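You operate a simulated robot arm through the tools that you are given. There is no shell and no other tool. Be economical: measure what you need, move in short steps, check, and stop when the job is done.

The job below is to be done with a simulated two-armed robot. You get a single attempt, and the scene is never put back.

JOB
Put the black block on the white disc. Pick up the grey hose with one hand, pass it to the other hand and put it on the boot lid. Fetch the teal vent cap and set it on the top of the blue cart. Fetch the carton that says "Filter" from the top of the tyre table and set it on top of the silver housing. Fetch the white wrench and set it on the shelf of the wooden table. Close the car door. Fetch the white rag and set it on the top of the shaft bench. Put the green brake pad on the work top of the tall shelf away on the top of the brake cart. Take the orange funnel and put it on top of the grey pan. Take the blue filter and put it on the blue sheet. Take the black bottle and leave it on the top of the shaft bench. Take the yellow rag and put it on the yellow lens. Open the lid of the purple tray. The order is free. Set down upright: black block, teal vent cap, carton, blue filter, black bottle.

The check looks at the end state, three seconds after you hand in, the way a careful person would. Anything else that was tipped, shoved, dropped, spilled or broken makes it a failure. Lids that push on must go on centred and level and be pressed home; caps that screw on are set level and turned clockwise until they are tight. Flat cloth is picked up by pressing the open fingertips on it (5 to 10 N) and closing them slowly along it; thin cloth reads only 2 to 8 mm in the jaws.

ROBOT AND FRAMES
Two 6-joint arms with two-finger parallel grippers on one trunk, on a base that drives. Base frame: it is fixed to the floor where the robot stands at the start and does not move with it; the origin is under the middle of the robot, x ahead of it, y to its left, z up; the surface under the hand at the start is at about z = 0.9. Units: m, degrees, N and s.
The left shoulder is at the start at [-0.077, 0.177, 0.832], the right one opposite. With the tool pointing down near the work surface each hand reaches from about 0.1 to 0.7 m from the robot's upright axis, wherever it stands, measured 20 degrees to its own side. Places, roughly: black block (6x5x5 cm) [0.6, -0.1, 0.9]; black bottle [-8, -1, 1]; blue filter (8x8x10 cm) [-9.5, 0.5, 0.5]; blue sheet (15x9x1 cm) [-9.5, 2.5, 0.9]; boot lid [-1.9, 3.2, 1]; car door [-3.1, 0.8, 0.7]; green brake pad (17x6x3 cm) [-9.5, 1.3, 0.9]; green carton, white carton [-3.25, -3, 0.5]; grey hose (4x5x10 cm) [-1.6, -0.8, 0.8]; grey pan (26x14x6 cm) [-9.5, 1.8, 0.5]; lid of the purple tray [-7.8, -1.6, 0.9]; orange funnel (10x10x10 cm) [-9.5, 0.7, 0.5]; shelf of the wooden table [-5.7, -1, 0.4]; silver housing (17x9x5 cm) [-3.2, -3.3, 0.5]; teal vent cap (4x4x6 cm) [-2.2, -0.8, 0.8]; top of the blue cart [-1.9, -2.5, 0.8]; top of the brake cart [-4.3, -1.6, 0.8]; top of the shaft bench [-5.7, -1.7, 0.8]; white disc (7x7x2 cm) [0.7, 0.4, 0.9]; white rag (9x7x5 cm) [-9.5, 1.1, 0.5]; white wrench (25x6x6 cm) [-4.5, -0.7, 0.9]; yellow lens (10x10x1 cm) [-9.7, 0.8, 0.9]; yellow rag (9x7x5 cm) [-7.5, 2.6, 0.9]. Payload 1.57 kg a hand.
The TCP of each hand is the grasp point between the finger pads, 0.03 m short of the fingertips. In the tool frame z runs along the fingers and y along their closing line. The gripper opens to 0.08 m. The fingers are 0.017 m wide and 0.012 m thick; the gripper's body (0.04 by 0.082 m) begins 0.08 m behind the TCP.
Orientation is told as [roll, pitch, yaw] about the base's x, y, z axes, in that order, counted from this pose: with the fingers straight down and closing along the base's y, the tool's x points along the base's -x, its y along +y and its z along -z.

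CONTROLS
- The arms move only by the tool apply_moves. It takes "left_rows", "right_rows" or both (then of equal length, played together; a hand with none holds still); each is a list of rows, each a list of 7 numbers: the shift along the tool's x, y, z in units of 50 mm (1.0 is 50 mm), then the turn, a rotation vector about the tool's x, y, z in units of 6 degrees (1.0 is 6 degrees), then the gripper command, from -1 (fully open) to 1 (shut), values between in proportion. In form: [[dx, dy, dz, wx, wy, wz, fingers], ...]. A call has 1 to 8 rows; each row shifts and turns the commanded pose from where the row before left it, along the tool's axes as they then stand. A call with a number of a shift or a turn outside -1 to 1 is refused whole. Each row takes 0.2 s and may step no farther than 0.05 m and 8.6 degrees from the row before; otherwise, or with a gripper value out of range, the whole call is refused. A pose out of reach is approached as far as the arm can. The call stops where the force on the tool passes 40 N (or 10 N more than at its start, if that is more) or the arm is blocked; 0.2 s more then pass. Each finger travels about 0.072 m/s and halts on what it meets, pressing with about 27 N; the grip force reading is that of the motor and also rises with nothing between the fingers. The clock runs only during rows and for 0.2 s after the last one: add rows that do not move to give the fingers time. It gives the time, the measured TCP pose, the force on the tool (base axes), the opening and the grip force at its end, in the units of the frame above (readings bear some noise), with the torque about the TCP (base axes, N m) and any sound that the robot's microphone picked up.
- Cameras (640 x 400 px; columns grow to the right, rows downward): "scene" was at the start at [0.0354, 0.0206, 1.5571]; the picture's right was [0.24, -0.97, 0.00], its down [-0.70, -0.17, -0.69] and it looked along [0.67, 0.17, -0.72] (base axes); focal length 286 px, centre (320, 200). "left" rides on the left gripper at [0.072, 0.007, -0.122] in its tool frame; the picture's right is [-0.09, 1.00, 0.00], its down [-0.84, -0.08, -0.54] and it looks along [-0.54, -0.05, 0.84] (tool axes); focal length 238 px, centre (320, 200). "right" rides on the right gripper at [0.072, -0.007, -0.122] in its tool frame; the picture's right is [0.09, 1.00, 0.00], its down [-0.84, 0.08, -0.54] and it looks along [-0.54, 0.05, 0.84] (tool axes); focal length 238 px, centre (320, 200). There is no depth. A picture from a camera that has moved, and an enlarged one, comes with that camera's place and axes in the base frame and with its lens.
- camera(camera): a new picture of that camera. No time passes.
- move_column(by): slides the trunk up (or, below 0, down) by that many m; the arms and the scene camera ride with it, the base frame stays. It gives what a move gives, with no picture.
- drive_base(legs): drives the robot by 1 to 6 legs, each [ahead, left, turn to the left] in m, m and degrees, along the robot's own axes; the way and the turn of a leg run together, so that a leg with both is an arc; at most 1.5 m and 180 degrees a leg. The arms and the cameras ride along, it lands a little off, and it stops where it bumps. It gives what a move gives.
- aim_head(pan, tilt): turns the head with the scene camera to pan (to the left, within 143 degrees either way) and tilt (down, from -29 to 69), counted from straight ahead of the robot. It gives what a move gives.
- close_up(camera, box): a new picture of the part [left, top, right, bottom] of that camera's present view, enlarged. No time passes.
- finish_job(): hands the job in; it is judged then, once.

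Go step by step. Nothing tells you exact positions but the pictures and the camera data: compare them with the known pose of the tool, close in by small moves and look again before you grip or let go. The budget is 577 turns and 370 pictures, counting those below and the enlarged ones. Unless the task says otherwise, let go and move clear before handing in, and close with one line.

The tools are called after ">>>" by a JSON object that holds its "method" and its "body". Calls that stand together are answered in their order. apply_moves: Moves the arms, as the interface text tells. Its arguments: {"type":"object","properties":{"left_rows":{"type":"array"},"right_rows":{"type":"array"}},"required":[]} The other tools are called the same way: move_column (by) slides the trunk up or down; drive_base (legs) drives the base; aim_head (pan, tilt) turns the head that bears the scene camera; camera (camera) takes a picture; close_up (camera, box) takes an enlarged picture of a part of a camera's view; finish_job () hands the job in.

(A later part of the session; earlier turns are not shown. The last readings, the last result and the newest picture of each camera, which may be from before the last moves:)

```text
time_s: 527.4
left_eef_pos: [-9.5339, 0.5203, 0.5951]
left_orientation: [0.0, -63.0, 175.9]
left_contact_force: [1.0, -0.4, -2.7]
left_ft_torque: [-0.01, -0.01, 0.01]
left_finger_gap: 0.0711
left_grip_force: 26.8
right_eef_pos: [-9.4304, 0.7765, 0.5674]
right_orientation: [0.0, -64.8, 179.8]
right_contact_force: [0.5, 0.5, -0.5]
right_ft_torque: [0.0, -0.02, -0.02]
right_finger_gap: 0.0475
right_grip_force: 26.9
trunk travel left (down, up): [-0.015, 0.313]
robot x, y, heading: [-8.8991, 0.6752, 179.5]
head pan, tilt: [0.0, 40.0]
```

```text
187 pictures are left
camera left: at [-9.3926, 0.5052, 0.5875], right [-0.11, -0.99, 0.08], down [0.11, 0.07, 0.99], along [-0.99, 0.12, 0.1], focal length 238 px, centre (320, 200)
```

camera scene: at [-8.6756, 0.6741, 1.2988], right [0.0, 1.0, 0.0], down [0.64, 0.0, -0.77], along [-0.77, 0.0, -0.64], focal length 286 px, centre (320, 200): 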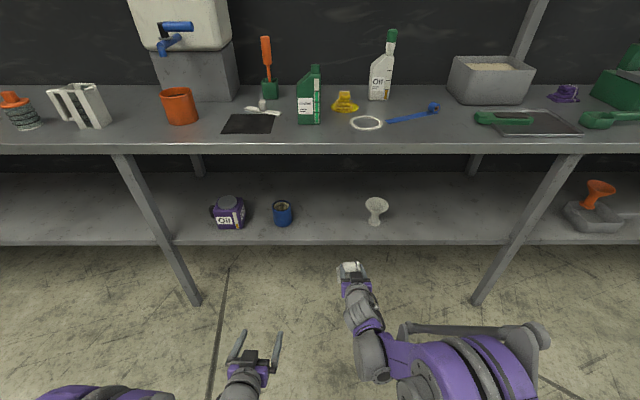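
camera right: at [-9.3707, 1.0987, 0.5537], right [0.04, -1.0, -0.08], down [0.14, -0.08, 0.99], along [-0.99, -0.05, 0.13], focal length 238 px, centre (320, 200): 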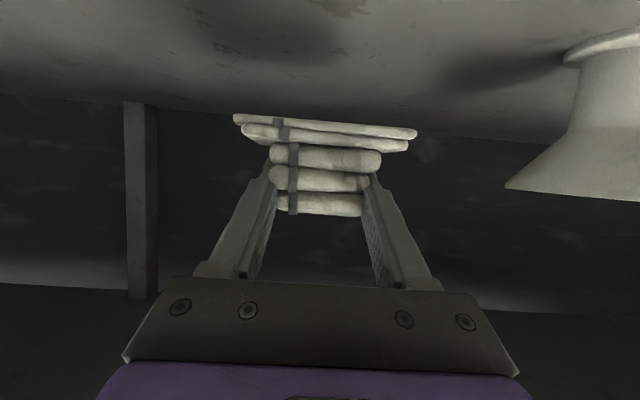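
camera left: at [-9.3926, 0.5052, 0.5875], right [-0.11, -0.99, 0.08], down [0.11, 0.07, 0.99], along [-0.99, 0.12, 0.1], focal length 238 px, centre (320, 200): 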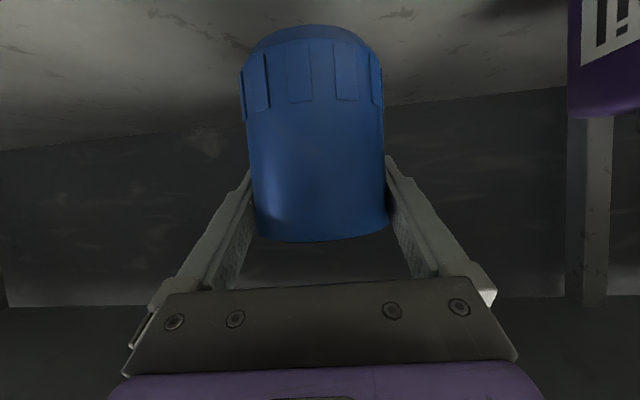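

Filter gripped and lifted. Back out, raise the trunk and lift both hands.

>>> {"method": "drive_base", "body": {"legs": [[-0.45, 0, 0]]}}

>>> {"method": "move_column", "body": {"by": 0.3}}

>>> {"method": "apply_moves", "body": {"left_rows": [[-0.75, 0, -0.38, 0, 0, 0, 1], [-0.75, 0, -0.38, 0, 0, 0, 1], [-0.75, 0, -0.38, 0, 0, 0, 1], [-0.75, 0, -0.38, 0, 0, 0, 1]], "right_rows": [[-0.75, 0, -0.38, 0, 0, 0, 1], [-0.75, 0, -0.38, 0, 0, 0, 1], [-0.75, 0, -0.38, 0, 0, 0, 1], [-0.75, 0, -0.38, 0, 0, 0, 1]]}}

>>> {"method": "drive_base", "body": {"legs": [[0, -1.4, 0], [0, -0.5, 0]]}}

>>> {"method": "camera", "body": {"camera": "scene"}}

>>> {"method": "camera", "body": {"camera": "left"}}

```text
time_s: 530.1
left_eef_pos: [-9.0799, 0.5209, 0.5964]
left_orientation: [0.0, -62.9, 175.6]
left_contact_force: [-0.2, -0.2, -3.6]
left_ft_torque: [-0.01, 0.0, -0.05]
left_finger_gap: 0.0713
left_grip_force: 27.0
right_eef_pos: [-8.9748, 0.775, 0.567]
right_orientation: [0.0, -64.9, 179.5]
right_contact_force: [0.3, -0.3, -0.4]
right_ft_torque: [-0.02, 0.01, -0.02]
right_finger_gap: 0.0474
right_grip_force: 26.7
trunk travel left (down, up): [-0.015, 0.313]
robot x, y, heading: [-8.4442, 0.671, 179.6]
head pan, tilt: [0.0, 40.0]
```

```text
time_s: 533.1
left_eef_pos: [-9.0799, 0.5209, 0.8946]
left_orientation: [0.0, -62.9, 175.7]
left_contact_force: [0.1, -0.4, -3.2]
left_ft_torque: [0.02, -0.01, 0.02]
left_finger_gap: 0.0717
left_grip_force: 27.0
right_eef_pos: [-8.9825, 0.7752, 0.8746]
right_orientation: [0.0, -65.5, 179.5]
right_contact_force: [-0.2, -0.4, 0.2]
right_ft_torque: [0.01, 0.01, 0.01]
right_finger_gap: 0.0473
right_grip_force: 27.1
trunk travel left (down, up): [-0.315, 0.013]
robot x, y, heading: [-8.4452, 0.6702, 179.1]
head pan, tilt: [0.0, 40.0]
```

```text
time_s: 534.1
left_eef_pos: [-9.0795, 0.5216, 1.0632]
left_orientation: [0.1, -63.1, 175.6]
left_contact_force: [0.0, -0.6, -3.3]
left_ft_torque: [0.02, 0.03, 0.02]
left_finger_gap: 0.0712
left_grip_force: 26.3
right_eef_pos: [-8.9762, 0.774, 1.0427]
right_orientation: [0.0, -65.6, 179.4]
right_contact_force: [0.2, 0.1, -0.9]
right_ft_torque: [-0.01, -0.04, 0.01]
right_finger_gap: 0.0475
right_grip_force: 27.1
trunk travel left (down, up): [-0.315, 0.013]
robot x, y, heading: [-8.4454, 0.6706, 179.5]
head pan, tilt: [0.0, 40.0]
```

```text
time_s: 551.0
left_eef_pos: [-9.0528, 2.4132, 1.0617]
left_orientation: [-0.1, -62.9, 175.4]
left_contact_force: [0.1, 0.1, -3.2]
left_ft_torque: [-0.01, 0.01, 0.01]
left_finger_gap: 0.071
left_grip_force: 26.8
right_eef_pos: [-8.9479, 2.6642, 1.0415]
right_orientation: [0.1, -65.5, 179.3]
right_contact_force: [0.0, -0.1, -0.5]
right_ft_torque: [0.01, -0.03, -0.03]
right_finger_gap: 0.0477
right_grip_force: 27.0
trunk travel left (down, up): [-0.315, 0.013]
robot x, y, heading: [-8.4187, 2.5585, 178.9]
head pan, tilt: [0.0, 40.0]
```

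```text
186 pictures are left
camera scene: at [-8.4599, 2.5606, 1.6098], right [0.01, 1.0, 0.0], down [0.64, -0.01, -0.77], along [-0.77, 0.01, -0.64], focal length 286 px, centre (320, 200)
```

scene: 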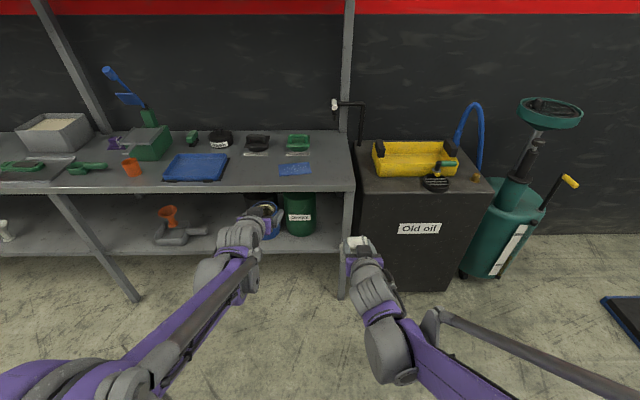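

```text
185 pictures are left
camera left: at [-8.9125, 2.3949, 1.0535], right [-0.12, -0.99, 0.08], down [0.11, 0.07, 0.99], along [-0.99, 0.13, 0.1], focal length 238 px, centre (320, 200)
```

left: 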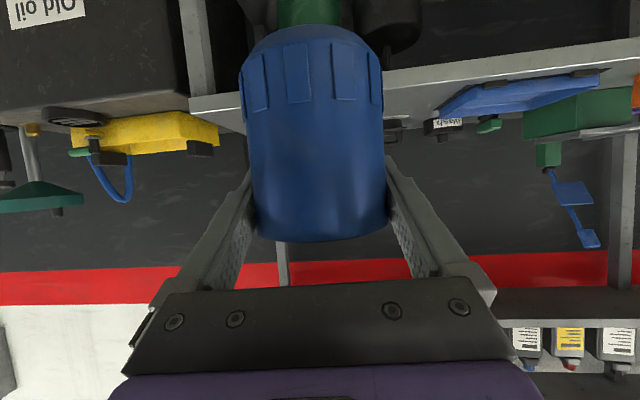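

>>> {"method": "apply_moves", "body": {"right_rows": [[-0.2, 0, -0.75, 0, 0, 0, 1], [-0.2, 0, -0.75, 0, 0, 0, 1], [-0.2, 0, -0.75, 0, 0, 0, 1], [-0.2, 0, -0.75, 0, 0, 0, 1]]}}

>>> {"method": "close_up", "body": {"camera": "scene", "box": [220, 120, 480, 240]}}

```text
time_s: 552.0
left_eef_pos: [-9.0526, 2.4131, 1.0627]
left_orientation: [0.1, -62.9, 175.4]
left_contact_force: [0.4, 0.2, -2.4]
left_ft_torque: [0.04, 0.04, 0.01]
left_finger_gap: 0.0712
left_grip_force: 27.2
right_eef_pos: [-8.8254, 2.6642, 1.1425]
right_orientation: [0.1, -65.6, 179.2]
right_contact_force: [-0.9, -0.1, -0.1]
right_ft_torque: [0.01, -0.02, 0.01]
right_finger_gap: 0.0474
right_grip_force: 27.4
trunk travel left (down, up): [-0.315, 0.013]
robot x, y, heading: [-8.4166, 2.5532, 179.4]
head pan, tilt: [0.0, 40.0]
```

```text
2.46 times, centred on (350, 180) of scene
camera zoom: at [-8.4581, 2.5612, 1.6097], right [0.01, 1.0, 0.0], down [0.64, -0.01, -0.77], along [-0.77, 0.01, -0.64], focal length 704 px, centre (246, 249)
```

zoom: 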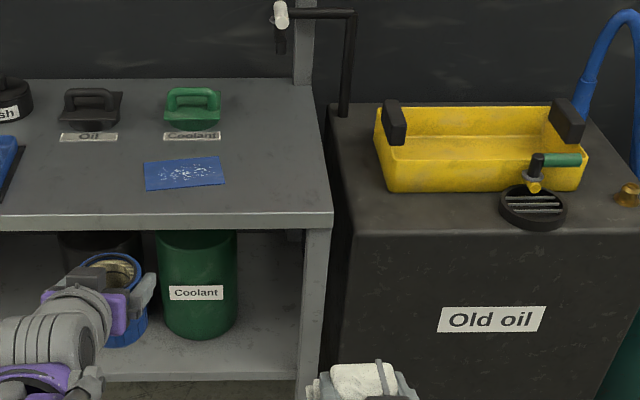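

>>> {"method": "drive_base", "body": {"legs": [[0.46, -0.05, 0.5]]}}

>>> {"method": "camera", "body": {"camera": "left"}}

>>> {"method": "camera", "body": {"camera": "scene"}}

```text
time_s: 554.8
left_eef_pos: [-9.5107, 2.4565, 1.0615]
left_orientation: [-0.1, -62.9, 176.3]
left_contact_force: [-0.4, -1.0, -3.5]
left_ft_torque: [0.02, 0.03, 0.01]
left_finger_gap: 0.0712
left_grip_force: 27.1
right_eef_pos: [-9.2887, 2.7115, 1.1431]
right_orientation: [0.1, -65.5, -180.0]
right_contact_force: [-0.5, 0.6, -0.6]
right_ft_torque: [0.02, 0.01, 0.01]
right_finger_gap: 0.0471
right_grip_force: 27.3
trunk travel left (down, up): [-0.315, 0.013]
robot x, y, heading: [-8.8734, 2.6097, 180.0]
head pan, tilt: [0.0, 40.0]
```

```text
183 pictures are left
camera left: at [-9.3699, 2.4408, 1.0533], right [-0.11, -0.99, 0.08], down [0.11, 0.07, 0.99], along [-0.99, 0.12, 0.1], focal length 238 px, centre (320, 200)
```

left: 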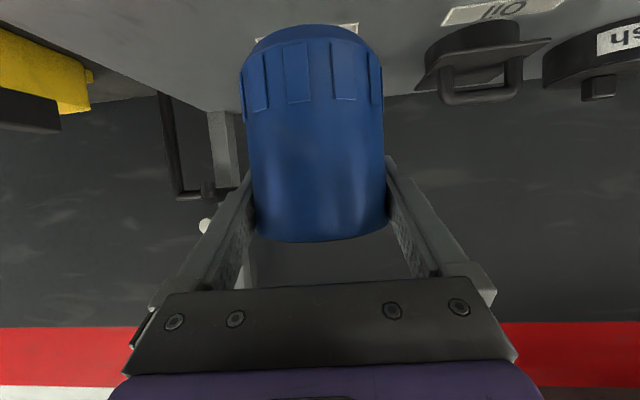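

```text
182 pictures are left
camera scene: at [-8.9197, 2.6128, 1.6096], right [0.0, 1.0, 0.0], down [0.64, 0.0, -0.77], along [-0.77, 0.0, -0.64], focal length 286 px, centre (320, 200)
```

scene: 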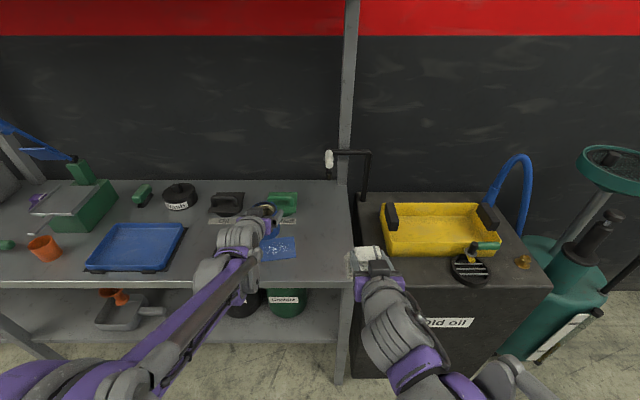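

>>> {"method": "apply_moves", "body": {"left_rows": [[-0.23, 0, 0.446, 0, 0, 0, 1], [0.6, 0, 0.3, 0, 0, 0, 1], [0.6, 0, 0.3, 0, 0, 0, 1]]}}

>>> {"method": "camera", "body": {"camera": "left"}}

>>> {"method": "close_up", "body": {"camera": "scene", "box": [200, 180, 340, 290]}}

```text
time_s: 555.6
left_eef_pos: [-9.5338, 2.4572, 0.9939]
left_orientation: [-0.1, -62.9, 176.2]
left_contact_force: [0.0, 0.2, -2.9]
left_ft_torque: [0.02, 0.0, 0.0]
left_finger_gap: 0.071
left_grip_force: 26.5
right_eef_pos: [-9.2893, 2.7096, 1.1414]
right_orientation: [0.1, -65.5, -179.8]
right_contact_force: [0.2, 0.2, -0.3]
right_ft_torque: [-0.01, -0.01, 0.04]
right_finger_gap: 0.0472
right_grip_force: 27.4
trunk travel left (down, up): [-0.315, 0.013]
robot x, y, heading: [-8.8764, 2.612, 179.8]
head pan, tilt: [0.0, 40.0]
```

```text
181 pictures are left
camera left: at [-9.3936, 2.4416, 0.9862], right [-0.11, -0.99, 0.08], down [0.11, 0.07, 0.99], along [-0.99, 0.12, 0.1], focal length 238 px, centre (320, 200)
```

left: 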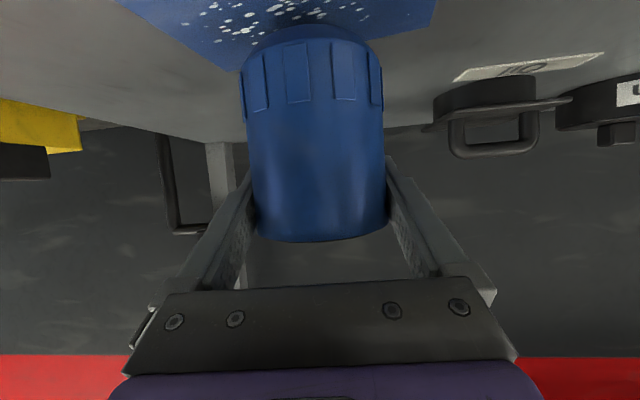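

```text
3.64 times, centred on (270, 235) of scene
camera zoom: at [-8.9206, 2.6126, 1.6097], right [0.0, 1.0, 0.0], down [0.64, 0.0, -0.77], along [-0.77, 0.0, -0.64], focal length 1040 px, centre (502, 73)
```

zoom: 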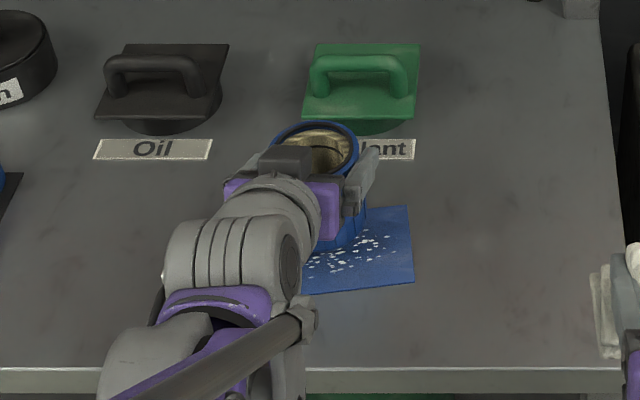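

>>> {"method": "apply_moves", "body": {"left_rows": [[0.25, 0, -0.02, 0, 0, 0, 1], [0.09, 0, 0.045, 0, 0, 0, 1], [0.07, 0, 0.036, 0, 0, 0, 1], [0.035, 0, 0.018, 0, 0, 0, 1], [0.035, 0, 0.018, 0, 0, 0, 1], [0, 0, 0, 0, 0, 0, 1]]}}

>>> {"method": "camera", "body": {"camera": "left"}}

```text
time_s: 557.0
left_eef_pos: [-9.5275, 2.4579, 0.9738]
left_orientation: [0.1, -63.0, 176.1]
left_contact_force: [-1.2, -0.3, 15.9]
left_ft_torque: [0.09, 0.06, -0.18]
left_finger_gap: 0.0713
left_grip_force: 27.2
right_eef_pos: [-9.2877, 2.7112, 1.1436]
right_orientation: [0.1, -65.7, -180.0]
right_contact_force: [0.2, -0.1, -1.2]
right_ft_torque: [0.04, 0.03, 0.02]
right_finger_gap: 0.0472
right_grip_force: 27.1
trunk travel left (down, up): [-0.315, 0.013]
robot x, y, heading: [-8.8776, 2.6136, 180.2]
head pan, tilt: [0.0, 40.0]
```

```text
179 pictures are left
camera left: at [-9.3866, 2.4418, 0.964], right [-0.11, -0.99, 0.08], down [0.11, 0.07, 0.99], along [-0.99, 0.12, 0.1], focal length 238 px, centre (320, 200)
```

left: 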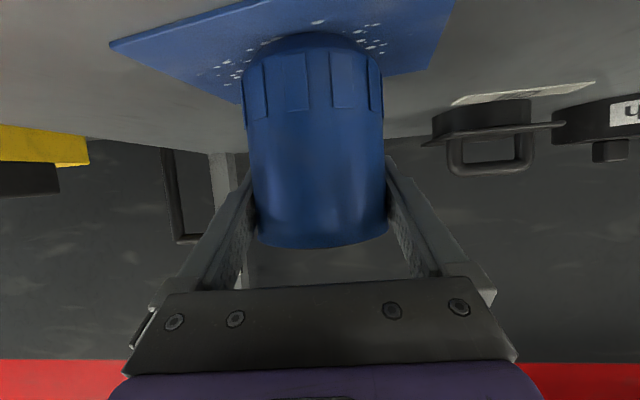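

Set down. Open and withdraw along the fingers.

>>> {"method": "apply_moves", "body": {"left_rows": [[0, 0, 0, 0, 0, 0, 0.0], [0, 0, 0, 0, 0, 0, -1], [0, 0, 0, 0, 0, 0, -1], [0.09, 0, -0.178, 0, 0, 0, -1], [0.18, 0, -0.356, 0, 0, 0, -1], [0.23, 0, -0.446, 0, 0, 0, -1], [0.4, 0, -0.8, 0, 0, 0, -1]]}}

>>> {"method": "camera", "body": {"camera": "left"}}

```text
time_s: 558.6
left_eef_pos: [-9.4278, 2.4501, 0.9742]
left_orientation: [0.1, -63.0, 176.2]
left_contact_force: [0.6, 0.2, 0.7]
left_ft_torque: [0.0, 0.03, 0.03]
left_finger_gap: 0.0799
left_grip_force: 0.0
right_eef_pos: [-9.288, 2.7109, 1.1432]
right_orientation: [0.1, -65.6, -179.9]
right_contact_force: [-0.4, 0.2, -0.3]
right_ft_torque: [0.01, -0.02, 0.02]
right_finger_gap: 0.0472
right_grip_force: 26.9
trunk travel left (down, up): [-0.315, 0.013]
robot x, y, heading: [-8.8786, 2.61, 179.8]
head pan, tilt: [0.0, 40.0]
```

```text
178 pictures are left
camera left: at [-9.2866, 2.4346, 0.9651], right [-0.11, -0.99, 0.08], down [0.11, 0.07, 0.99], along [-0.99, 0.12, 0.1], focal length 238 px, centre (320, 200)
```

left: 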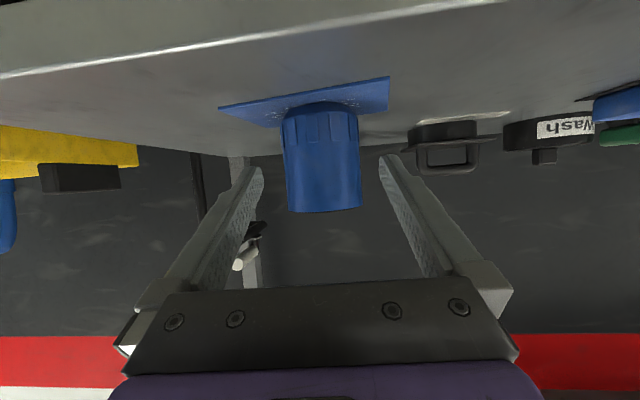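

The filter stands on the sheet. Next the green brake pad: back off, restore the left hand to vertical and turn it 90° for gripping across the pad.

>>> {"method": "drive_base", "body": {"legs": [[-0.42, 0, 0], [0, 1.2, 0]]}}

>>> {"method": "apply_moves", "body": {"left_rows": [[0, 0, -0.3, 0, 1, 0, -1], [0, 0, -0.3, 0, 1, 0, -1], [0, 0, 0, 0, 1, 0, -1], [0, 0, 0, 0, 1, 0, -1], [0, 0, 0, 0, 1, 0, -1], [0, 0, 0, 0, 1, 0, -1], [0, 0, 0, 0, 1, 0, -1], [0, 0, 0, 0, 1, 0, -1]]}}

>>> {"method": "apply_moves", "body": {"left_rows": [[0, 0, -0.5, 0, 1, 0, -1], [0, 0, -0.5, 0, 1, 0, -1], [0, 0, 0, 0, 0.5, 0, -1], [0, 0, 0, 0, 0, -1, -1], [0, 0, 0, 0, 0, -1, -1], [0, 0, 0, 0, 0, -1, -1], [0, 0, 0, 0, 0, -1, -1], [0, 0, 0, 0, 0, -1, -1]]}}

>>> {"method": "apply_moves", "body": {"left_rows": [[0, 0, 0, 0, 0, -1, -1], [0, 0, 0, 0, 0, -1, -1], [0, 0, 0, 0, 0, -1, -1], [0, 0, 0, 0, 0, -1, -1], [0, 0, 0, 0, 0, -1, -1], [0, 0, 0, 0, 0, -1, -1], [0, 0, 0, 0, 0, -1, -1], [0, 0, 0, 0, 0, -1, -1]]}}

>>> {"method": "camera", "body": {"camera": "scene"}}

```text
time_s: 571.6
left_eef_pos: [-9.0015, 1.2388, 0.9731]
left_orientation: [-0.1, -62.9, 176.6]
left_contact_force: [1.1, -0.7, 0.0]
left_ft_torque: [0.0, 0.01, -0.02]
left_finger_gap: 0.0798
left_grip_force: 0.1
right_eef_pos: [-8.864, 1.4993, 1.1422]
right_orientation: [0.1, -65.5, -179.7]
right_contact_force: [0.7, 0.4, -1.0]
right_ft_torque: [-0.04, 0.01, 0.0]
right_finger_gap: 0.0469
right_grip_force: 26.7
trunk travel left (down, up): [-0.315, 0.013]
robot x, y, heading: [-8.4485, 1.4045, -179.6]
head pan, tilt: [0.0, 40.0]
```

```text
time_s: 573.4
left_eef_pos: [-8.9764, 1.2365, 0.9891]
left_orientation: [0.0, -14.8, 176.4]
left_contact_force: [0.5, 0.5, 1.0]
left_ft_torque: [-0.01, 0.0, -0.03]
left_finger_gap: 0.0801
left_grip_force: 0.0
right_eef_pos: [-8.8638, 1.4996, 1.1412]
right_orientation: [0.1, -65.5, -179.6]
right_contact_force: [-0.7, -0.1, -1.1]
right_ft_torque: [0.04, -0.01, -0.02]
right_finger_gap: 0.0473
right_grip_force: 26.7
trunk travel left (down, up): [-0.315, 0.013]
robot x, y, heading: [-8.451, 1.4, -179.4]
head pan, tilt: [0.0, 40.0]
```

```text
time_s: 575.2
left_eef_pos: [-8.9657, 1.2359, 1.0365]
left_orientation: [0.0, 0.1, -153.4]
left_contact_force: [0.4, 1.3, -0.7]
left_ft_torque: [0.0, -0.02, 0.0]
left_finger_gap: 0.0801
left_grip_force: 0.1
right_eef_pos: [-8.8636, 1.4998, 1.1423]
right_orientation: [0.1, -65.5, -179.7]
right_contact_force: [0.2, 0.5, -0.4]
right_ft_torque: [0.0, 0.01, -0.04]
right_finger_gap: 0.0471
right_grip_force: 26.2
trunk travel left (down, up): [-0.315, 0.013]
robot x, y, heading: [-8.4487, 1.4022, -180.0]
head pan, tilt: [0.0, 40.0]
```

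```text
time_s: 577.0
left_eef_pos: [-8.9655, 1.2357, 1.0372]
left_orientation: [0.1, 0.0, -105.3]
left_contact_force: [-0.7, 0.6, -0.3]
left_ft_torque: [-0.02, -0.01, 0.03]
left_finger_gap: 0.0799
left_grip_force: 0.1
right_eef_pos: [-8.8642, 1.4998, 1.1413]
right_orientation: [0.1, -65.6, -179.7]
right_contact_force: [0.6, 0.5, -0.8]
right_ft_torque: [-0.02, -0.02, -0.02]
right_finger_gap: 0.0474
right_grip_force: 27.1
trunk travel left (down, up): [-0.315, 0.013]
robot x, y, heading: [-8.4504, 1.404, -179.5]
head pan, tilt: [0.0, 40.0]
```

```text
177 pictures are left
camera scene: at [-8.4931, 1.4036, 1.6098], right [0.0, 1.0, 0.0], down [0.64, 0.0, -0.77], along [-0.77, 0.0, -0.64], focal length 286 px, centre (320, 200)
```

scene: 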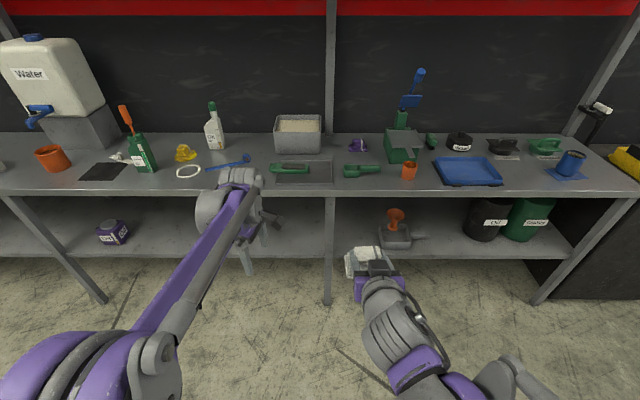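

>>> {"method": "close_up", "body": {"camera": "scene", "box": [230, 120, 430, 220]}}

>>> {"method": "camera", "body": {"camera": "left"}}

```text
3.20 times, centred on (330, 170) of scene
camera zoom: at [-8.4931, 1.4036, 1.6098], right [0.0, 1.0, 0.0], down [0.64, 0.0, -0.77], along [-0.77, 0.0, -0.64], focal length 915 px, centre (288, 296)
```

zoom: 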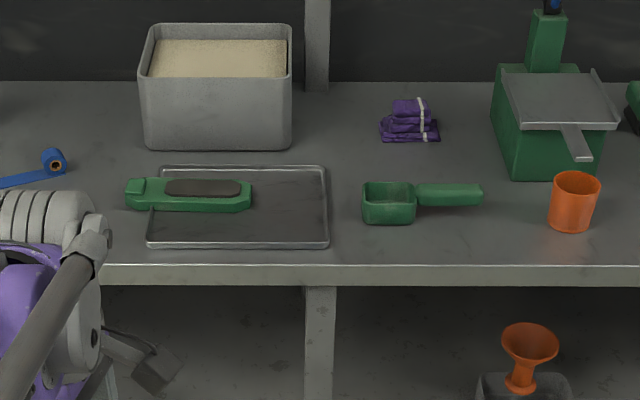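

```text
175 pictures are left
camera left: at [-8.9399, 1.3045, 1.159], right [0.94, -0.35, 0.0], down [-0.3, -0.79, 0.54], along [-0.19, -0.51, -0.84], focal length 238 px, centre (320, 200)
```

left: 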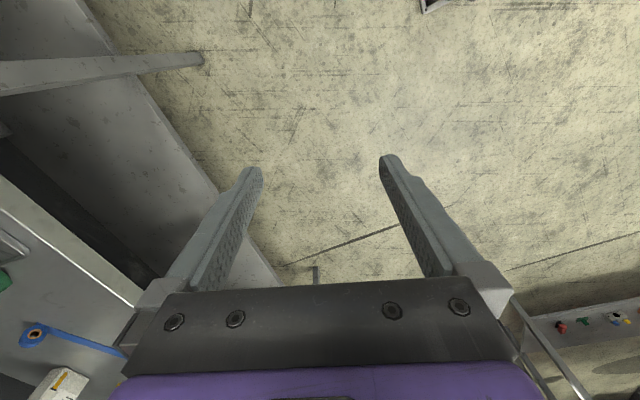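

Pad centre ≈[-9.543, 1.267], long axis along y, partly on a tray. Finish the wrist turn and drive in.

>>> {"method": "apply_moves", "body": {"left_rows": [[0.2, 0, -0.4, 0, 0, -1, -1], [0.2, 0, -0.4, 0, 0, -1, -1], [0.2, 0, 0, 0, 0, -0.6, -1]]}}

>>> {"method": "drive_base", "body": {"legs": [[0.45, 0, 0]]}}

>>> {"method": "apply_moves", "body": {"left_rows": [[0, -0.8, 0, 0, 0, 0, -1], [0, -0.8, 0, 0, 0, 0, -1]]}}

>>> {"method": "camera", "body": {"camera": "left"}}

>>> {"method": "camera", "body": {"camera": "scene"}}

```text
time_s: 577.8
left_eef_pos: [-8.9605, 1.266, 1.0772]
left_orientation: [0.1, 0.0, -89.8]
left_contact_force: [-0.1, 0.2, 1.4]
left_ft_torque: [0.02, -0.03, -0.01]
left_finger_gap: 0.0796
left_grip_force: 0.1
right_eef_pos: [-8.8636, 1.5008, 1.1428]
right_orientation: [0.2, -65.5, -179.5]
right_contact_force: [-0.4, -0.4, -0.4]
right_ft_torque: [-0.01, -0.02, 0.02]
right_finger_gap: 0.047
right_grip_force: 27.1
trunk travel left (down, up): [-0.315, 0.013]
robot x, y, heading: [-8.4422, 1.4038, -179.7]
head pan, tilt: [0.0, 40.0]
```

```text
time_s: 580.5
left_eef_pos: [-9.4069, 1.269, 1.0755]
left_orientation: [0.1, 0.0, -90.3]
left_contact_force: [0.0, 0.0, -0.6]
left_ft_torque: [-0.01, 0.0, 0.02]
left_finger_gap: 0.0802
left_grip_force: 0.2
right_eef_pos: [-9.3088, 1.5032, 1.1424]
right_orientation: [0.1, -65.5, 179.9]
right_contact_force: [-0.1, 0.0, -0.5]
right_ft_torque: [-0.02, 0.02, -0.01]
right_finger_gap: 0.0472
right_grip_force: 27.0
trunk travel left (down, up): [-0.315, 0.013]
robot x, y, heading: [-8.8957, 1.4045, 179.7]
head pan, tilt: [0.0, 40.0]
```

```text
time_s: 581.1
left_eef_pos: [-9.4901, 1.2689, 1.0741]
left_orientation: [0.1, 0.0, -90.3]
left_contact_force: [-0.2, 0.6, 0.0]
left_ft_torque: [-0.01, -0.02, -0.03]
left_finger_gap: 0.0801
left_grip_force: 0.0
right_eef_pos: [-9.311, 1.5017, 1.1422]
right_orientation: [0.1, -65.5, 179.9]
right_contact_force: [-0.1, -0.4, -0.8]
right_ft_torque: [-0.01, 0.0, 0.04]
right_finger_gap: 0.0472
right_grip_force: 26.9
trunk travel left (down, up): [-0.315, 0.013]
robot x, y, heading: [-8.893, 1.3999, 180.1]
head pan, tilt: [0.0, 40.0]
```

```text
174 pictures are left
camera left: at [-9.4829, 1.3409, 1.1971], right [1.0, -0.1, 0.0], down [-0.08, -0.84, 0.54], along [-0.05, -0.54, -0.84], focal length 238 px, centre (320, 200)
```

left: 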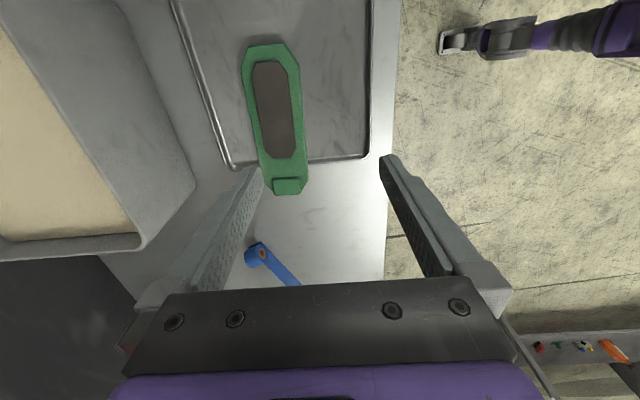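

```text
173 pictures are left
camera scene: at [-8.9418, 1.4034, 1.6098], right [0.0, 1.0, 0.0], down [0.64, 0.0, -0.77], along [-0.77, 0.0, -0.64], focal length 286 px, centre (320, 200)
```

scene: 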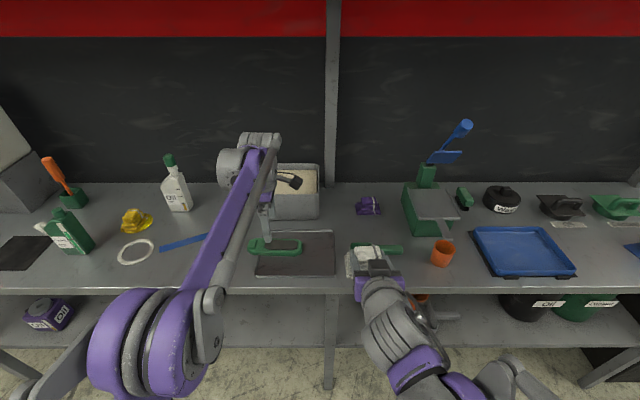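

>>> {"method": "apply_moves", "body": {"left_rows": [[0, -0.9, 0.2, 0, 0, 0, -1], [0, -0.1, 0.9, 0, 0, 0, -1], [0, 0, 0.9, 0, 0, 0, -1]]}}

>>> {"method": "camera", "body": {"camera": "left"}}

```text
time_s: 581.9
left_eef_pos: [-9.5387, 1.2685, 0.9743]
left_orientation: [0.1, -0.1, -90.3]
left_contact_force: [0.1, 0.5, -0.3]
left_ft_torque: [-0.01, -0.02, 0.01]
left_finger_gap: 0.08
left_grip_force: 0.0
right_eef_pos: [-9.309, 1.5015, 1.1418]
right_orientation: [0.1, -65.5, 180.0]
right_contact_force: [-0.2, 0.3, -0.8]
right_ft_torque: [0.02, 0.04, -0.04]
right_finger_gap: 0.0474
right_grip_force: 27.0
trunk travel left (down, up): [-0.315, 0.013]
robot x, y, heading: [-8.8923, 1.3995, 180.0]
head pan, tilt: [0.0, 40.0]
```

```text
172 pictures are left
camera left: at [-9.5304, 1.3411, 1.0968], right [1.0, -0.1, 0.0], down [-0.08, -0.84, 0.54], along [-0.05, -0.54, -0.84], focal length 238 px, centre (320, 200)
```

left: 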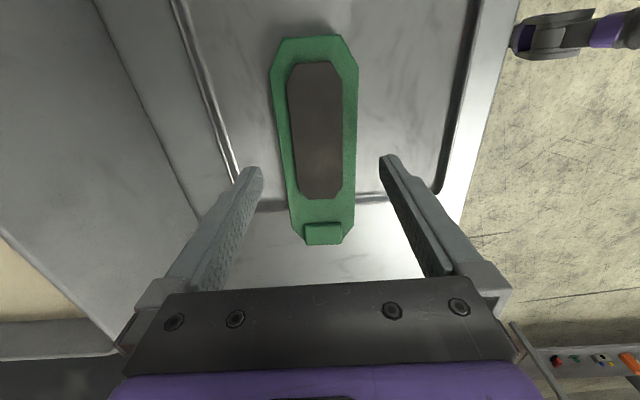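

>>> {"method": "apply_moves", "body": {"left_rows": [[0, 0, 0.5, 0, 0, 0, -0.9], [0, 0, 0.2, 0, 0, 0, -0.9], [0, 0, 0.1, 0, 0, 0, -0.9]]}}

>>> {"method": "camera", "body": {"camera": "left"}}

```text
time_s: 582.7
left_eef_pos: [-9.5387, 1.2697, 0.9379]
left_orientation: [0.2, 0.0, -90.3]
left_contact_force: [0.6, -0.6, -1.4]
left_ft_torque: [-0.02, 0.01, 0.01]
left_finger_gap: 0.076
left_grip_force: 0.0
right_eef_pos: [-9.309, 1.5021, 1.1424]
right_orientation: [0.0, -65.5, 180.0]
right_contact_force: [0.2, 0.6, -0.7]
right_ft_torque: [0.02, 0.01, 0.0]
right_finger_gap: 0.0471
right_grip_force: 26.6
trunk travel left (down, up): [-0.315, 0.013]
robot x, y, heading: [-8.8983, 1.4017, 179.8]
head pan, tilt: [0.0, 40.0]
```

```text
171 pictures are left
camera left: at [-9.531, 1.3412, 1.0582], right [1.0, -0.1, 0.0], down [-0.08, -0.84, 0.54], along [-0.05, -0.54, -0.84], focal length 238 px, centre (320, 200)
```

left: 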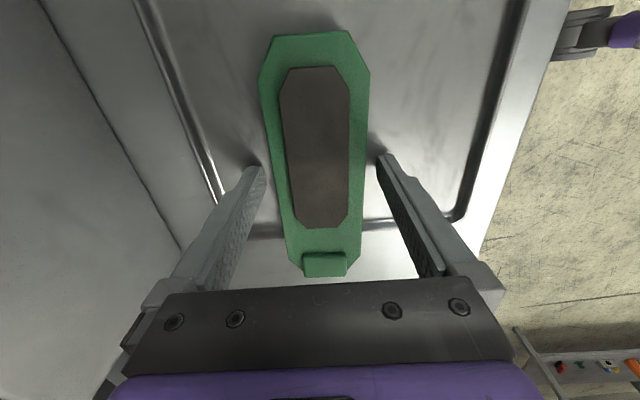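

>>> {"method": "apply_moves", "body": {"left_rows": [[0, 0, 0.08, 0, 0, 0, -0.9], [0, 0, 0.04, 0, 0, 0, -0.5], [0, 0, 0, 0, 0, 0, 0], [0, 0, 0, 0, 0, 0, 1], [0, 0, 0, 0, 0, 0, 1]]}}

>>> {"method": "apply_moves", "body": {"left_rows": [[0, 0, -0.3, 0, 0, 0, 1], [0, 0, -0.6, 0, 0, 0, 1], [0, 0, -0.8, 0, 0, 0, 1]]}}

>>> {"method": "camera", "body": {"camera": "left"}}

```text
time_s: 584.0
left_eef_pos: [-9.5373, 1.2693, 0.9332]
left_orientation: [0.0, 0.1, -90.3]
left_contact_force: [-2.6, -1.1, 26.1]
left_ft_torque: [0.07, -0.69, -0.01]
left_finger_gap: 0.0597
left_grip_force: 26.7
right_eef_pos: [-9.3076, 1.5036, 1.1425]
right_orientation: [0.2, -65.6, 180.0]
right_contact_force: [-0.9, 0.4, 0.0]
right_ft_torque: [0.0, 0.02, 0.02]
right_finger_gap: 0.0471
right_grip_force: 26.9
trunk travel left (down, up): [-0.315, 0.013]
robot x, y, heading: [-8.8972, 1.4026, 179.8]
head pan, tilt: [0.0, 40.0]
stopped in row 5 (left hand): the force on the tool passed its limit at 41 N (the readings are from after the stop); the commanded pose is now the measured one
```

```text
time_s: 584.8
left_eef_pos: [-9.5388, 1.2672, 1.0173]
left_orientation: [0.2, 0.0, -90.4]
left_contact_force: [-0.2, -0.3, -2.7]
left_ft_torque: [0.03, -0.01, -0.01]
left_finger_gap: 0.0597
left_grip_force: 26.9
right_eef_pos: [-9.3085, 1.5034, 1.1413]
right_orientation: [0.1, -65.5, 179.9]
right_contact_force: [0.4, 0.0, -1.2]
right_ft_torque: [-0.01, 0.0, 0.03]
right_finger_gap: 0.0474
right_grip_force: 26.9
trunk travel left (down, up): [-0.315, 0.013]
robot x, y, heading: [-8.8958, 1.4017, 180.0]
head pan, tilt: [0.0, 40.0]
```

```text
170 pictures are left
camera left: at [-9.5319, 1.34, 1.1385], right [1.0, -0.1, 0.0], down [-0.08, -0.84, 0.54], along [-0.05, -0.54, -0.84], focal length 238 px, centre (320, 200)
```

left: 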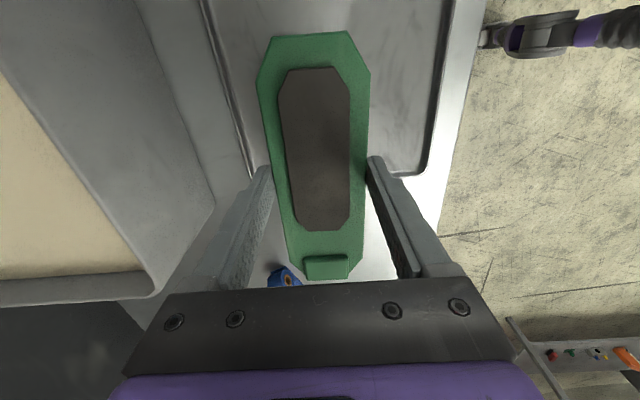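

Pad gripped (60 mm). Back out and go look at the south side benches.

>>> {"method": "apply_moves", "body": {"left_rows": [[0, 0.5, -0.6, 0, 0, 0, 1], [0, 0.9, 0, 0, 0, 0, 1], [0, 0.9, 0, 0, 0, 0, 1], [0, 0.9, 0, 0, 0, 0, 1]]}}

>>> {"method": "drive_base", "body": {"legs": [[-0.5, 0, 0], [0, 0, 90], [1.1, 0, 0]]}}

>>> {"method": "aim_head", "body": {"pan": 20, "tilt": 25}}

>>> {"method": "camera", "body": {"camera": "scene"}}

```text
time_s: 585.8
left_eef_pos: [-9.3776, 1.2682, 1.0449]
left_orientation: [0.0, 0.0, -90.3]
left_contact_force: [0.2, 0.0, -1.9]
left_ft_torque: [0.05, 0.06, -0.01]
left_finger_gap: 0.0596
left_grip_force: 27.4
right_eef_pos: [-9.3091, 1.5026, 1.1415]
right_orientation: [0.2, -65.7, 180.0]
right_contact_force: [0.3, -0.4, -0.2]
right_ft_torque: [0.0, -0.01, -0.02]
right_finger_gap: 0.0473
right_grip_force: 27.1
trunk travel left (down, up): [-0.315, 0.013]
robot x, y, heading: [-8.8984, 1.4011, 180.0]
head pan, tilt: [0.0, 40.0]
```

```text
time_s: 597.8
left_eef_pos: [-8.2524, -0.1649, 1.045]
left_orientation: [0.1, 0.1, 0.3]
left_contact_force: [-0.1, -0.2, -3.0]
left_ft_torque: [-0.03, 0.06, -0.02]
left_finger_gap: 0.0596
left_grip_force: 27.2
right_eef_pos: [-8.4883, -0.0976, 1.1415]
right_orientation: [0.1, -65.5, -89.5]
right_contact_force: [0.3, -0.8, 0.1]
right_ft_torque: [-0.02, -0.01, -0.01]
right_finger_gap: 0.0472
right_grip_force: 27.0
trunk travel left (down, up): [-0.315, 0.013]
robot x, y, heading: [-8.3966, 0.316, -89.7]
head pan, tilt: [0.0, 40.0]
```

```text
time_s: 598.6
left_eef_pos: [-8.2533, -0.165, 1.0451]
left_orientation: [0.0, 0.0, 0.2]
left_contact_force: [-0.7, 0.4, -2.3]
left_ft_torque: [-0.01, 0.01, 0.02]
left_finger_gap: 0.0597
left_grip_force: 26.8
right_eef_pos: [-8.4885, -0.0975, 1.1419]
right_orientation: [0.0, -65.5, -89.5]
right_contact_force: [-0.4, 0.2, -1.3]
right_ft_torque: [-0.02, -0.05, 0.0]
right_finger_gap: 0.0476
right_grip_force: 26.8
trunk travel left (down, up): [-0.315, 0.013]
robot x, y, heading: [-8.3947, 0.3163, -89.6]
head pan, tilt: [20.0, 25.0]
```

```text
169 pictures are left
camera scene: at [-8.3623, 0.2738, 1.6331], right [-0.94, -0.35, 0.0], down [-0.15, 0.4, -0.91], along [0.32, -0.85, -0.42], focal length 286 px, centre (320, 200)
```

scene: 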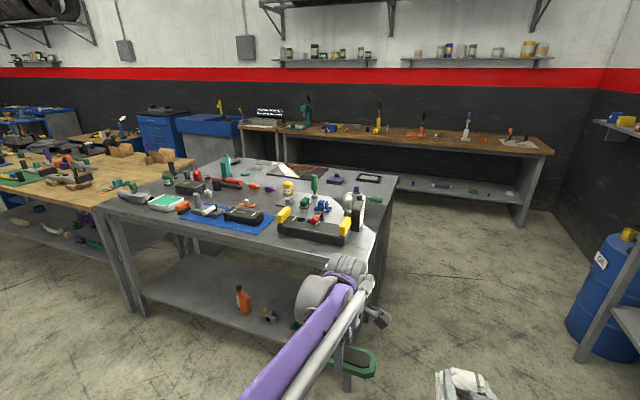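

>>> {"method": "close_up", "body": {"camera": "scene", "box": [100, 140, 400, 260]}}

>>> {"method": "close_up", "body": {"camera": "scene", "box": [0, 90, 260, 220]}}

```text
2.13 times, centred on (250, 200) of scene
camera zoom: at [-8.3623, 0.2738, 1.6331], right [-0.94, -0.35, 0.0], down [-0.15, 0.4, -0.91], along [0.32, -0.85, -0.42], focal length 610 px, centre (469, 200)
```

zoom: 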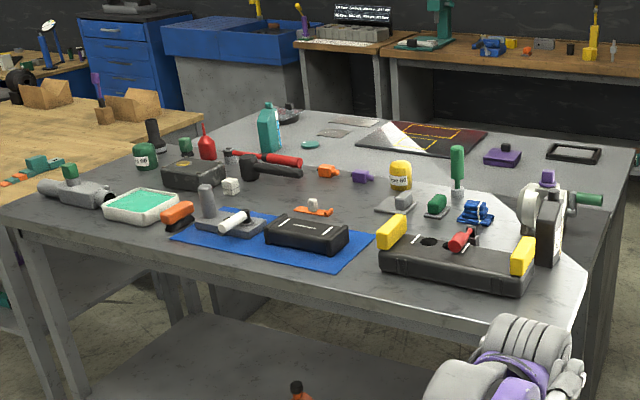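

```text
2.46 times, centred on (130, 155) of scene
camera zoom: at [-8.3623, 0.2738, 1.6331], right [-0.94, -0.35, 0.0], down [-0.15, 0.4, -0.91], along [0.32, -0.85, -0.42], focal length 704 px, centre (788, 311)
```

zoom: 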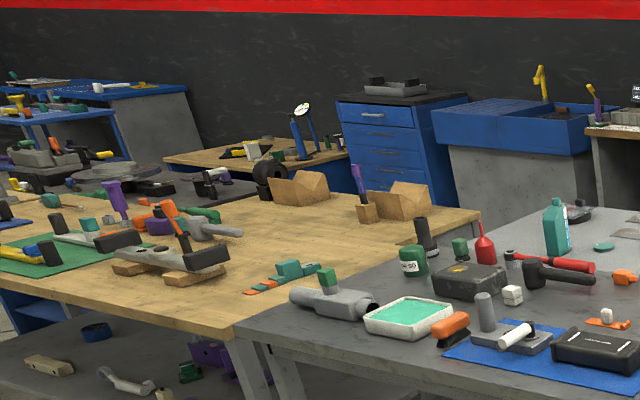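

The purple tray is at ≈[-7.78, -1.6] and the black canister-like item at ≈[-8.09, -0.98]. I'll go down the west side toward the south aisle and look again.

>>> {"method": "drive_base", "body": {"legs": [[0, -0.28, 0], [1.3, 0, 0]]}}

>>> {"method": "aim_head", "body": {"pan": 60, "tilt": 30}}

>>> {"method": "camera", "body": {"camera": "scene"}}

```text
time_s: 607.8
left_eef_pos: [-8.52, -1.4595, 1.0451]
left_orientation: [0.0, 0.0, 0.7]
left_contact_force: [-0.1, -0.4, -2.3]
left_ft_torque: [-0.01, 0.04, 0.03]
left_finger_gap: 0.0597
left_grip_force: 27.3
right_eef_pos: [-8.7544, -1.3931, 1.1425]
right_orientation: [0.0, -65.5, -89.0]
right_contact_force: [0.0, -0.6, -0.4]
right_ft_torque: [0.01, 0.04, -0.01]
right_finger_gap: 0.0472
right_grip_force: 27.7
trunk travel left (down, up): [-0.315, 0.013]
robot x, y, heading: [-8.6586, -0.9789, -89.3]
head pan, tilt: [20.0, 25.0]
```

```text
time_s: 608.8
left_eef_pos: [-8.519, -1.4586, 1.045]
left_orientation: [0.2, 0.0, 0.8]
left_contact_force: [0.5, -0.7, -3.1]
left_ft_torque: [0.0, 0.02, 0.0]
left_finger_gap: 0.0597
left_grip_force: 27.3
right_eef_pos: [-8.7536, -1.394, 1.1417]
right_orientation: [0.0, -65.5, -89.0]
right_contact_force: [0.3, 0.2, 0.2]
right_ft_torque: [-0.02, -0.01, -0.02]
right_finger_gap: 0.0473
right_grip_force: 26.4
trunk travel left (down, up): [-0.315, 0.013]
robot x, y, heading: [-8.6566, -0.9806, -88.9]
head pan, tilt: [60.0, 30.0]
```

```text
166 pictures are left
camera scene: at [-8.5839, -0.9788, 1.6251], right [-0.49, -0.87, 0.0], down [-0.44, 0.24, -0.87], along [0.76, -0.42, -0.5], focal length 286 px, centre (320, 200)
```

scene: 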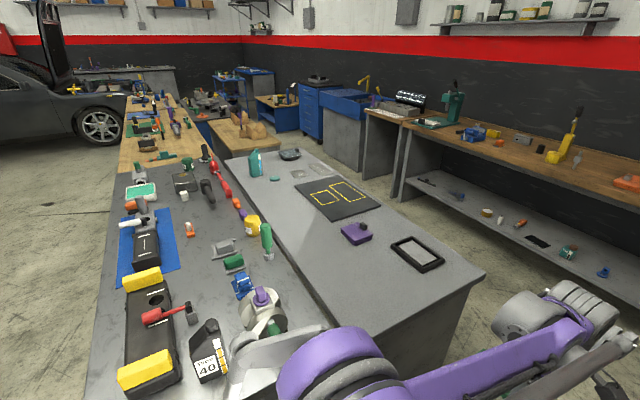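

The black bottle ("40" oil can) is at ≈[-8.08, -0.95]; purple tray box on the grey cabinet. First deliver rag and pad via the 1.2 m wide south aisle.

>>> {"method": "drive_base", "body": {"legs": [[1.35, 0, -1], [0, 0, 90], [1.4, 0, 0]]}}

>>> {"method": "aim_head", "body": {"pan": 25, "tilt": 25}}

>>> {"method": "camera", "body": {"camera": "scene"}}

```text
time_s: 625.9
left_eef_pos: [-6.7616, -2.1832, 1.0444]
left_orientation: [0.1, -0.1, 89.7]
left_contact_force: [-0.5, -0.9, -3.0]
left_ft_torque: [-0.02, 0.0, 0.02]
left_finger_gap: 0.0596
left_grip_force: 26.6
right_eef_pos: [-6.8331, -2.4162, 1.1417]
right_orientation: [0.2, -65.5, 0.0]
right_contact_force: [0.0, 0.4, -0.1]
right_ft_torque: [-0.01, 0.04, -0.01]
right_finger_gap: 0.0472
right_grip_force: 27.1
trunk travel left (down, up): [-0.315, 0.013]
robot x, y, heading: [-7.2428, -2.3146, -0.2]
head pan, tilt: [60.0, 30.0]
```

```text
time_s: 626.9
left_eef_pos: [-6.7618, -2.1815, 1.0454]
left_orientation: [0.0, -0.1, 89.6]
left_contact_force: [0.2, 0.2, -3.2]
left_ft_torque: [-0.03, 0.01, 0.01]
left_finger_gap: 0.0595
left_grip_force: 27.0
right_eef_pos: [-6.8321, -2.4167, 1.1418]
right_orientation: [0.1, -65.4, -0.1]
right_contact_force: [-0.2, 0.5, -0.7]
right_ft_torque: [0.0, -0.01, -0.03]
right_finger_gap: 0.047
right_grip_force: 27.0
trunk travel left (down, up): [-0.315, 0.013]
robot x, y, heading: [-7.2436, -2.3154, -0.0]
head pan, tilt: [25.0, 25.0]
```

```text
165 pictures are left
camera scene: at [-7.2063, -2.2758, 1.6331], right [0.42, -0.91, 0.0], down [-0.38, -0.18, -0.91], along [0.82, 0.38, -0.42], focal length 286 px, centre (320, 200)
```

scene: 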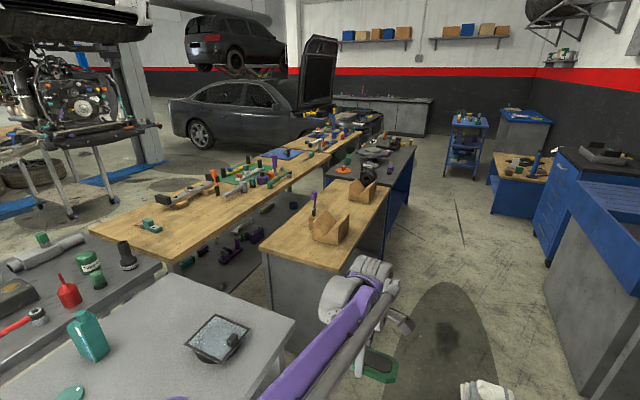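

>>> {"method": "close_up", "body": {"camera": "scene", "box": [240, 130, 440, 290]}}

```text
2.50 times, centred on (340, 210) of scene
camera zoom: at [-7.2063, -2.2758, 1.6331], right [0.42, -0.91, 0.0], down [-0.38, -0.18, -0.91], along [0.82, 0.38, -0.42], focal length 715 px, centre (270, 175)
```

zoom: 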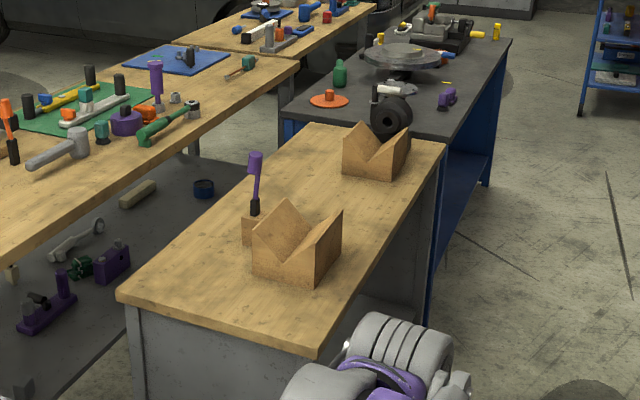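

The shaft bench top spans x -6.32…-5.2, y -1.92…-1.55, with free space between the vee blocks at ≈[-5.73, -1.77]. I'll raise the left hand and go there to place the white rag.

>>> {"method": "apply_moves", "body": {"left_rows": [[0, 0, -0.8, 0, 0, 0, 1], [0, 0, -0.8, 0, 0, 0, 1], [0, 0, -0.6, 0, 0, 0, 1]]}}

>>> {"method": "drive_base", "body": {"legs": [[1.4, -0.1, 0], [0, 0, 90]]}}

>>> {"method": "aim_head", "body": {"pan": 0, "tilt": 45}}

>>> {"method": "camera", "body": {"camera": "scene"}}

```text
time_s: 627.7
left_eef_pos: [-6.7633, -2.1806, 1.1554]
left_orientation: [0.1, 0.0, 89.7]
left_contact_force: [0.0, -0.1, -3.5]
left_ft_torque: [-0.02, -0.02, 0.03]
left_finger_gap: 0.0597
left_grip_force: 27.7
right_eef_pos: [-6.8324, -2.4166, 1.1422]
right_orientation: [0.2, -65.5, 0.0]
right_contact_force: [-0.1, 0.3, -0.6]
right_ft_torque: [-0.01, 0.03, -0.02]
right_finger_gap: 0.0473
right_grip_force: 27.4
trunk travel left (down, up): [-0.315, 0.013]
robot x, y, heading: [-7.2434, -2.3153, -0.3]
head pan, tilt: [25.0, 25.0]
```

```text
time_s: 638.4
left_eef_pos: [-5.955, -1.9582, 1.154]
left_orientation: [0.2, 0.1, 175.6]
left_contact_force: [-0.6, -0.4, -3.0]
left_ft_torque: [-0.01, 0.02, -0.04]
left_finger_gap: 0.0597
left_grip_force: 26.9
right_eef_pos: [-5.7263, -2.0429, 1.1417]
right_orientation: [0.1, -65.5, 85.9]
right_contact_force: [0.6, 0.1, 0.1]
right_ft_torque: [-0.03, -0.01, 0.0]
right_finger_gap: 0.0472
right_grip_force: 27.6
trunk travel left (down, up): [-0.315, 0.013]
robot x, y, heading: [-5.8549, -2.4494, 86.2]
head pan, tilt: [25.0, 25.0]
```

```text
time_s: 639.3
left_eef_pos: [-5.9552, -1.9569, 1.1538]
left_orientation: [0.1, 0.1, 175.6]
left_contact_force: [-0.3, 0.7, -3.6]
left_ft_torque: [0.0, -0.01, 0.03]
left_finger_gap: 0.0598
left_grip_force: 26.7
right_eef_pos: [-5.7271, -2.0425, 1.1428]
right_orientation: [0.1, -65.5, 85.9]
right_contact_force: [0.4, -0.5, -0.9]
right_ft_torque: [-0.01, -0.01, -0.05]
right_finger_gap: 0.0474
right_grip_force: 26.8
trunk travel left (down, up): [-0.315, 0.013]
robot x, y, heading: [-5.8535, -2.4503, 85.7]
head pan, tilt: [0.0, 45.0]
```

```text
163 pictures are left
camera scene: at [-5.8545, -2.408, 1.6026], right [1.0, -0.07, 0.0], down [-0.05, -0.7, -0.71], along [0.05, 0.71, -0.71], focal length 286 px, centre (320, 200)
```

scene: 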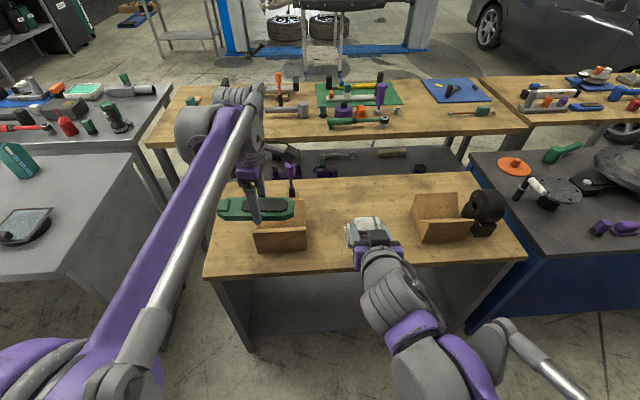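

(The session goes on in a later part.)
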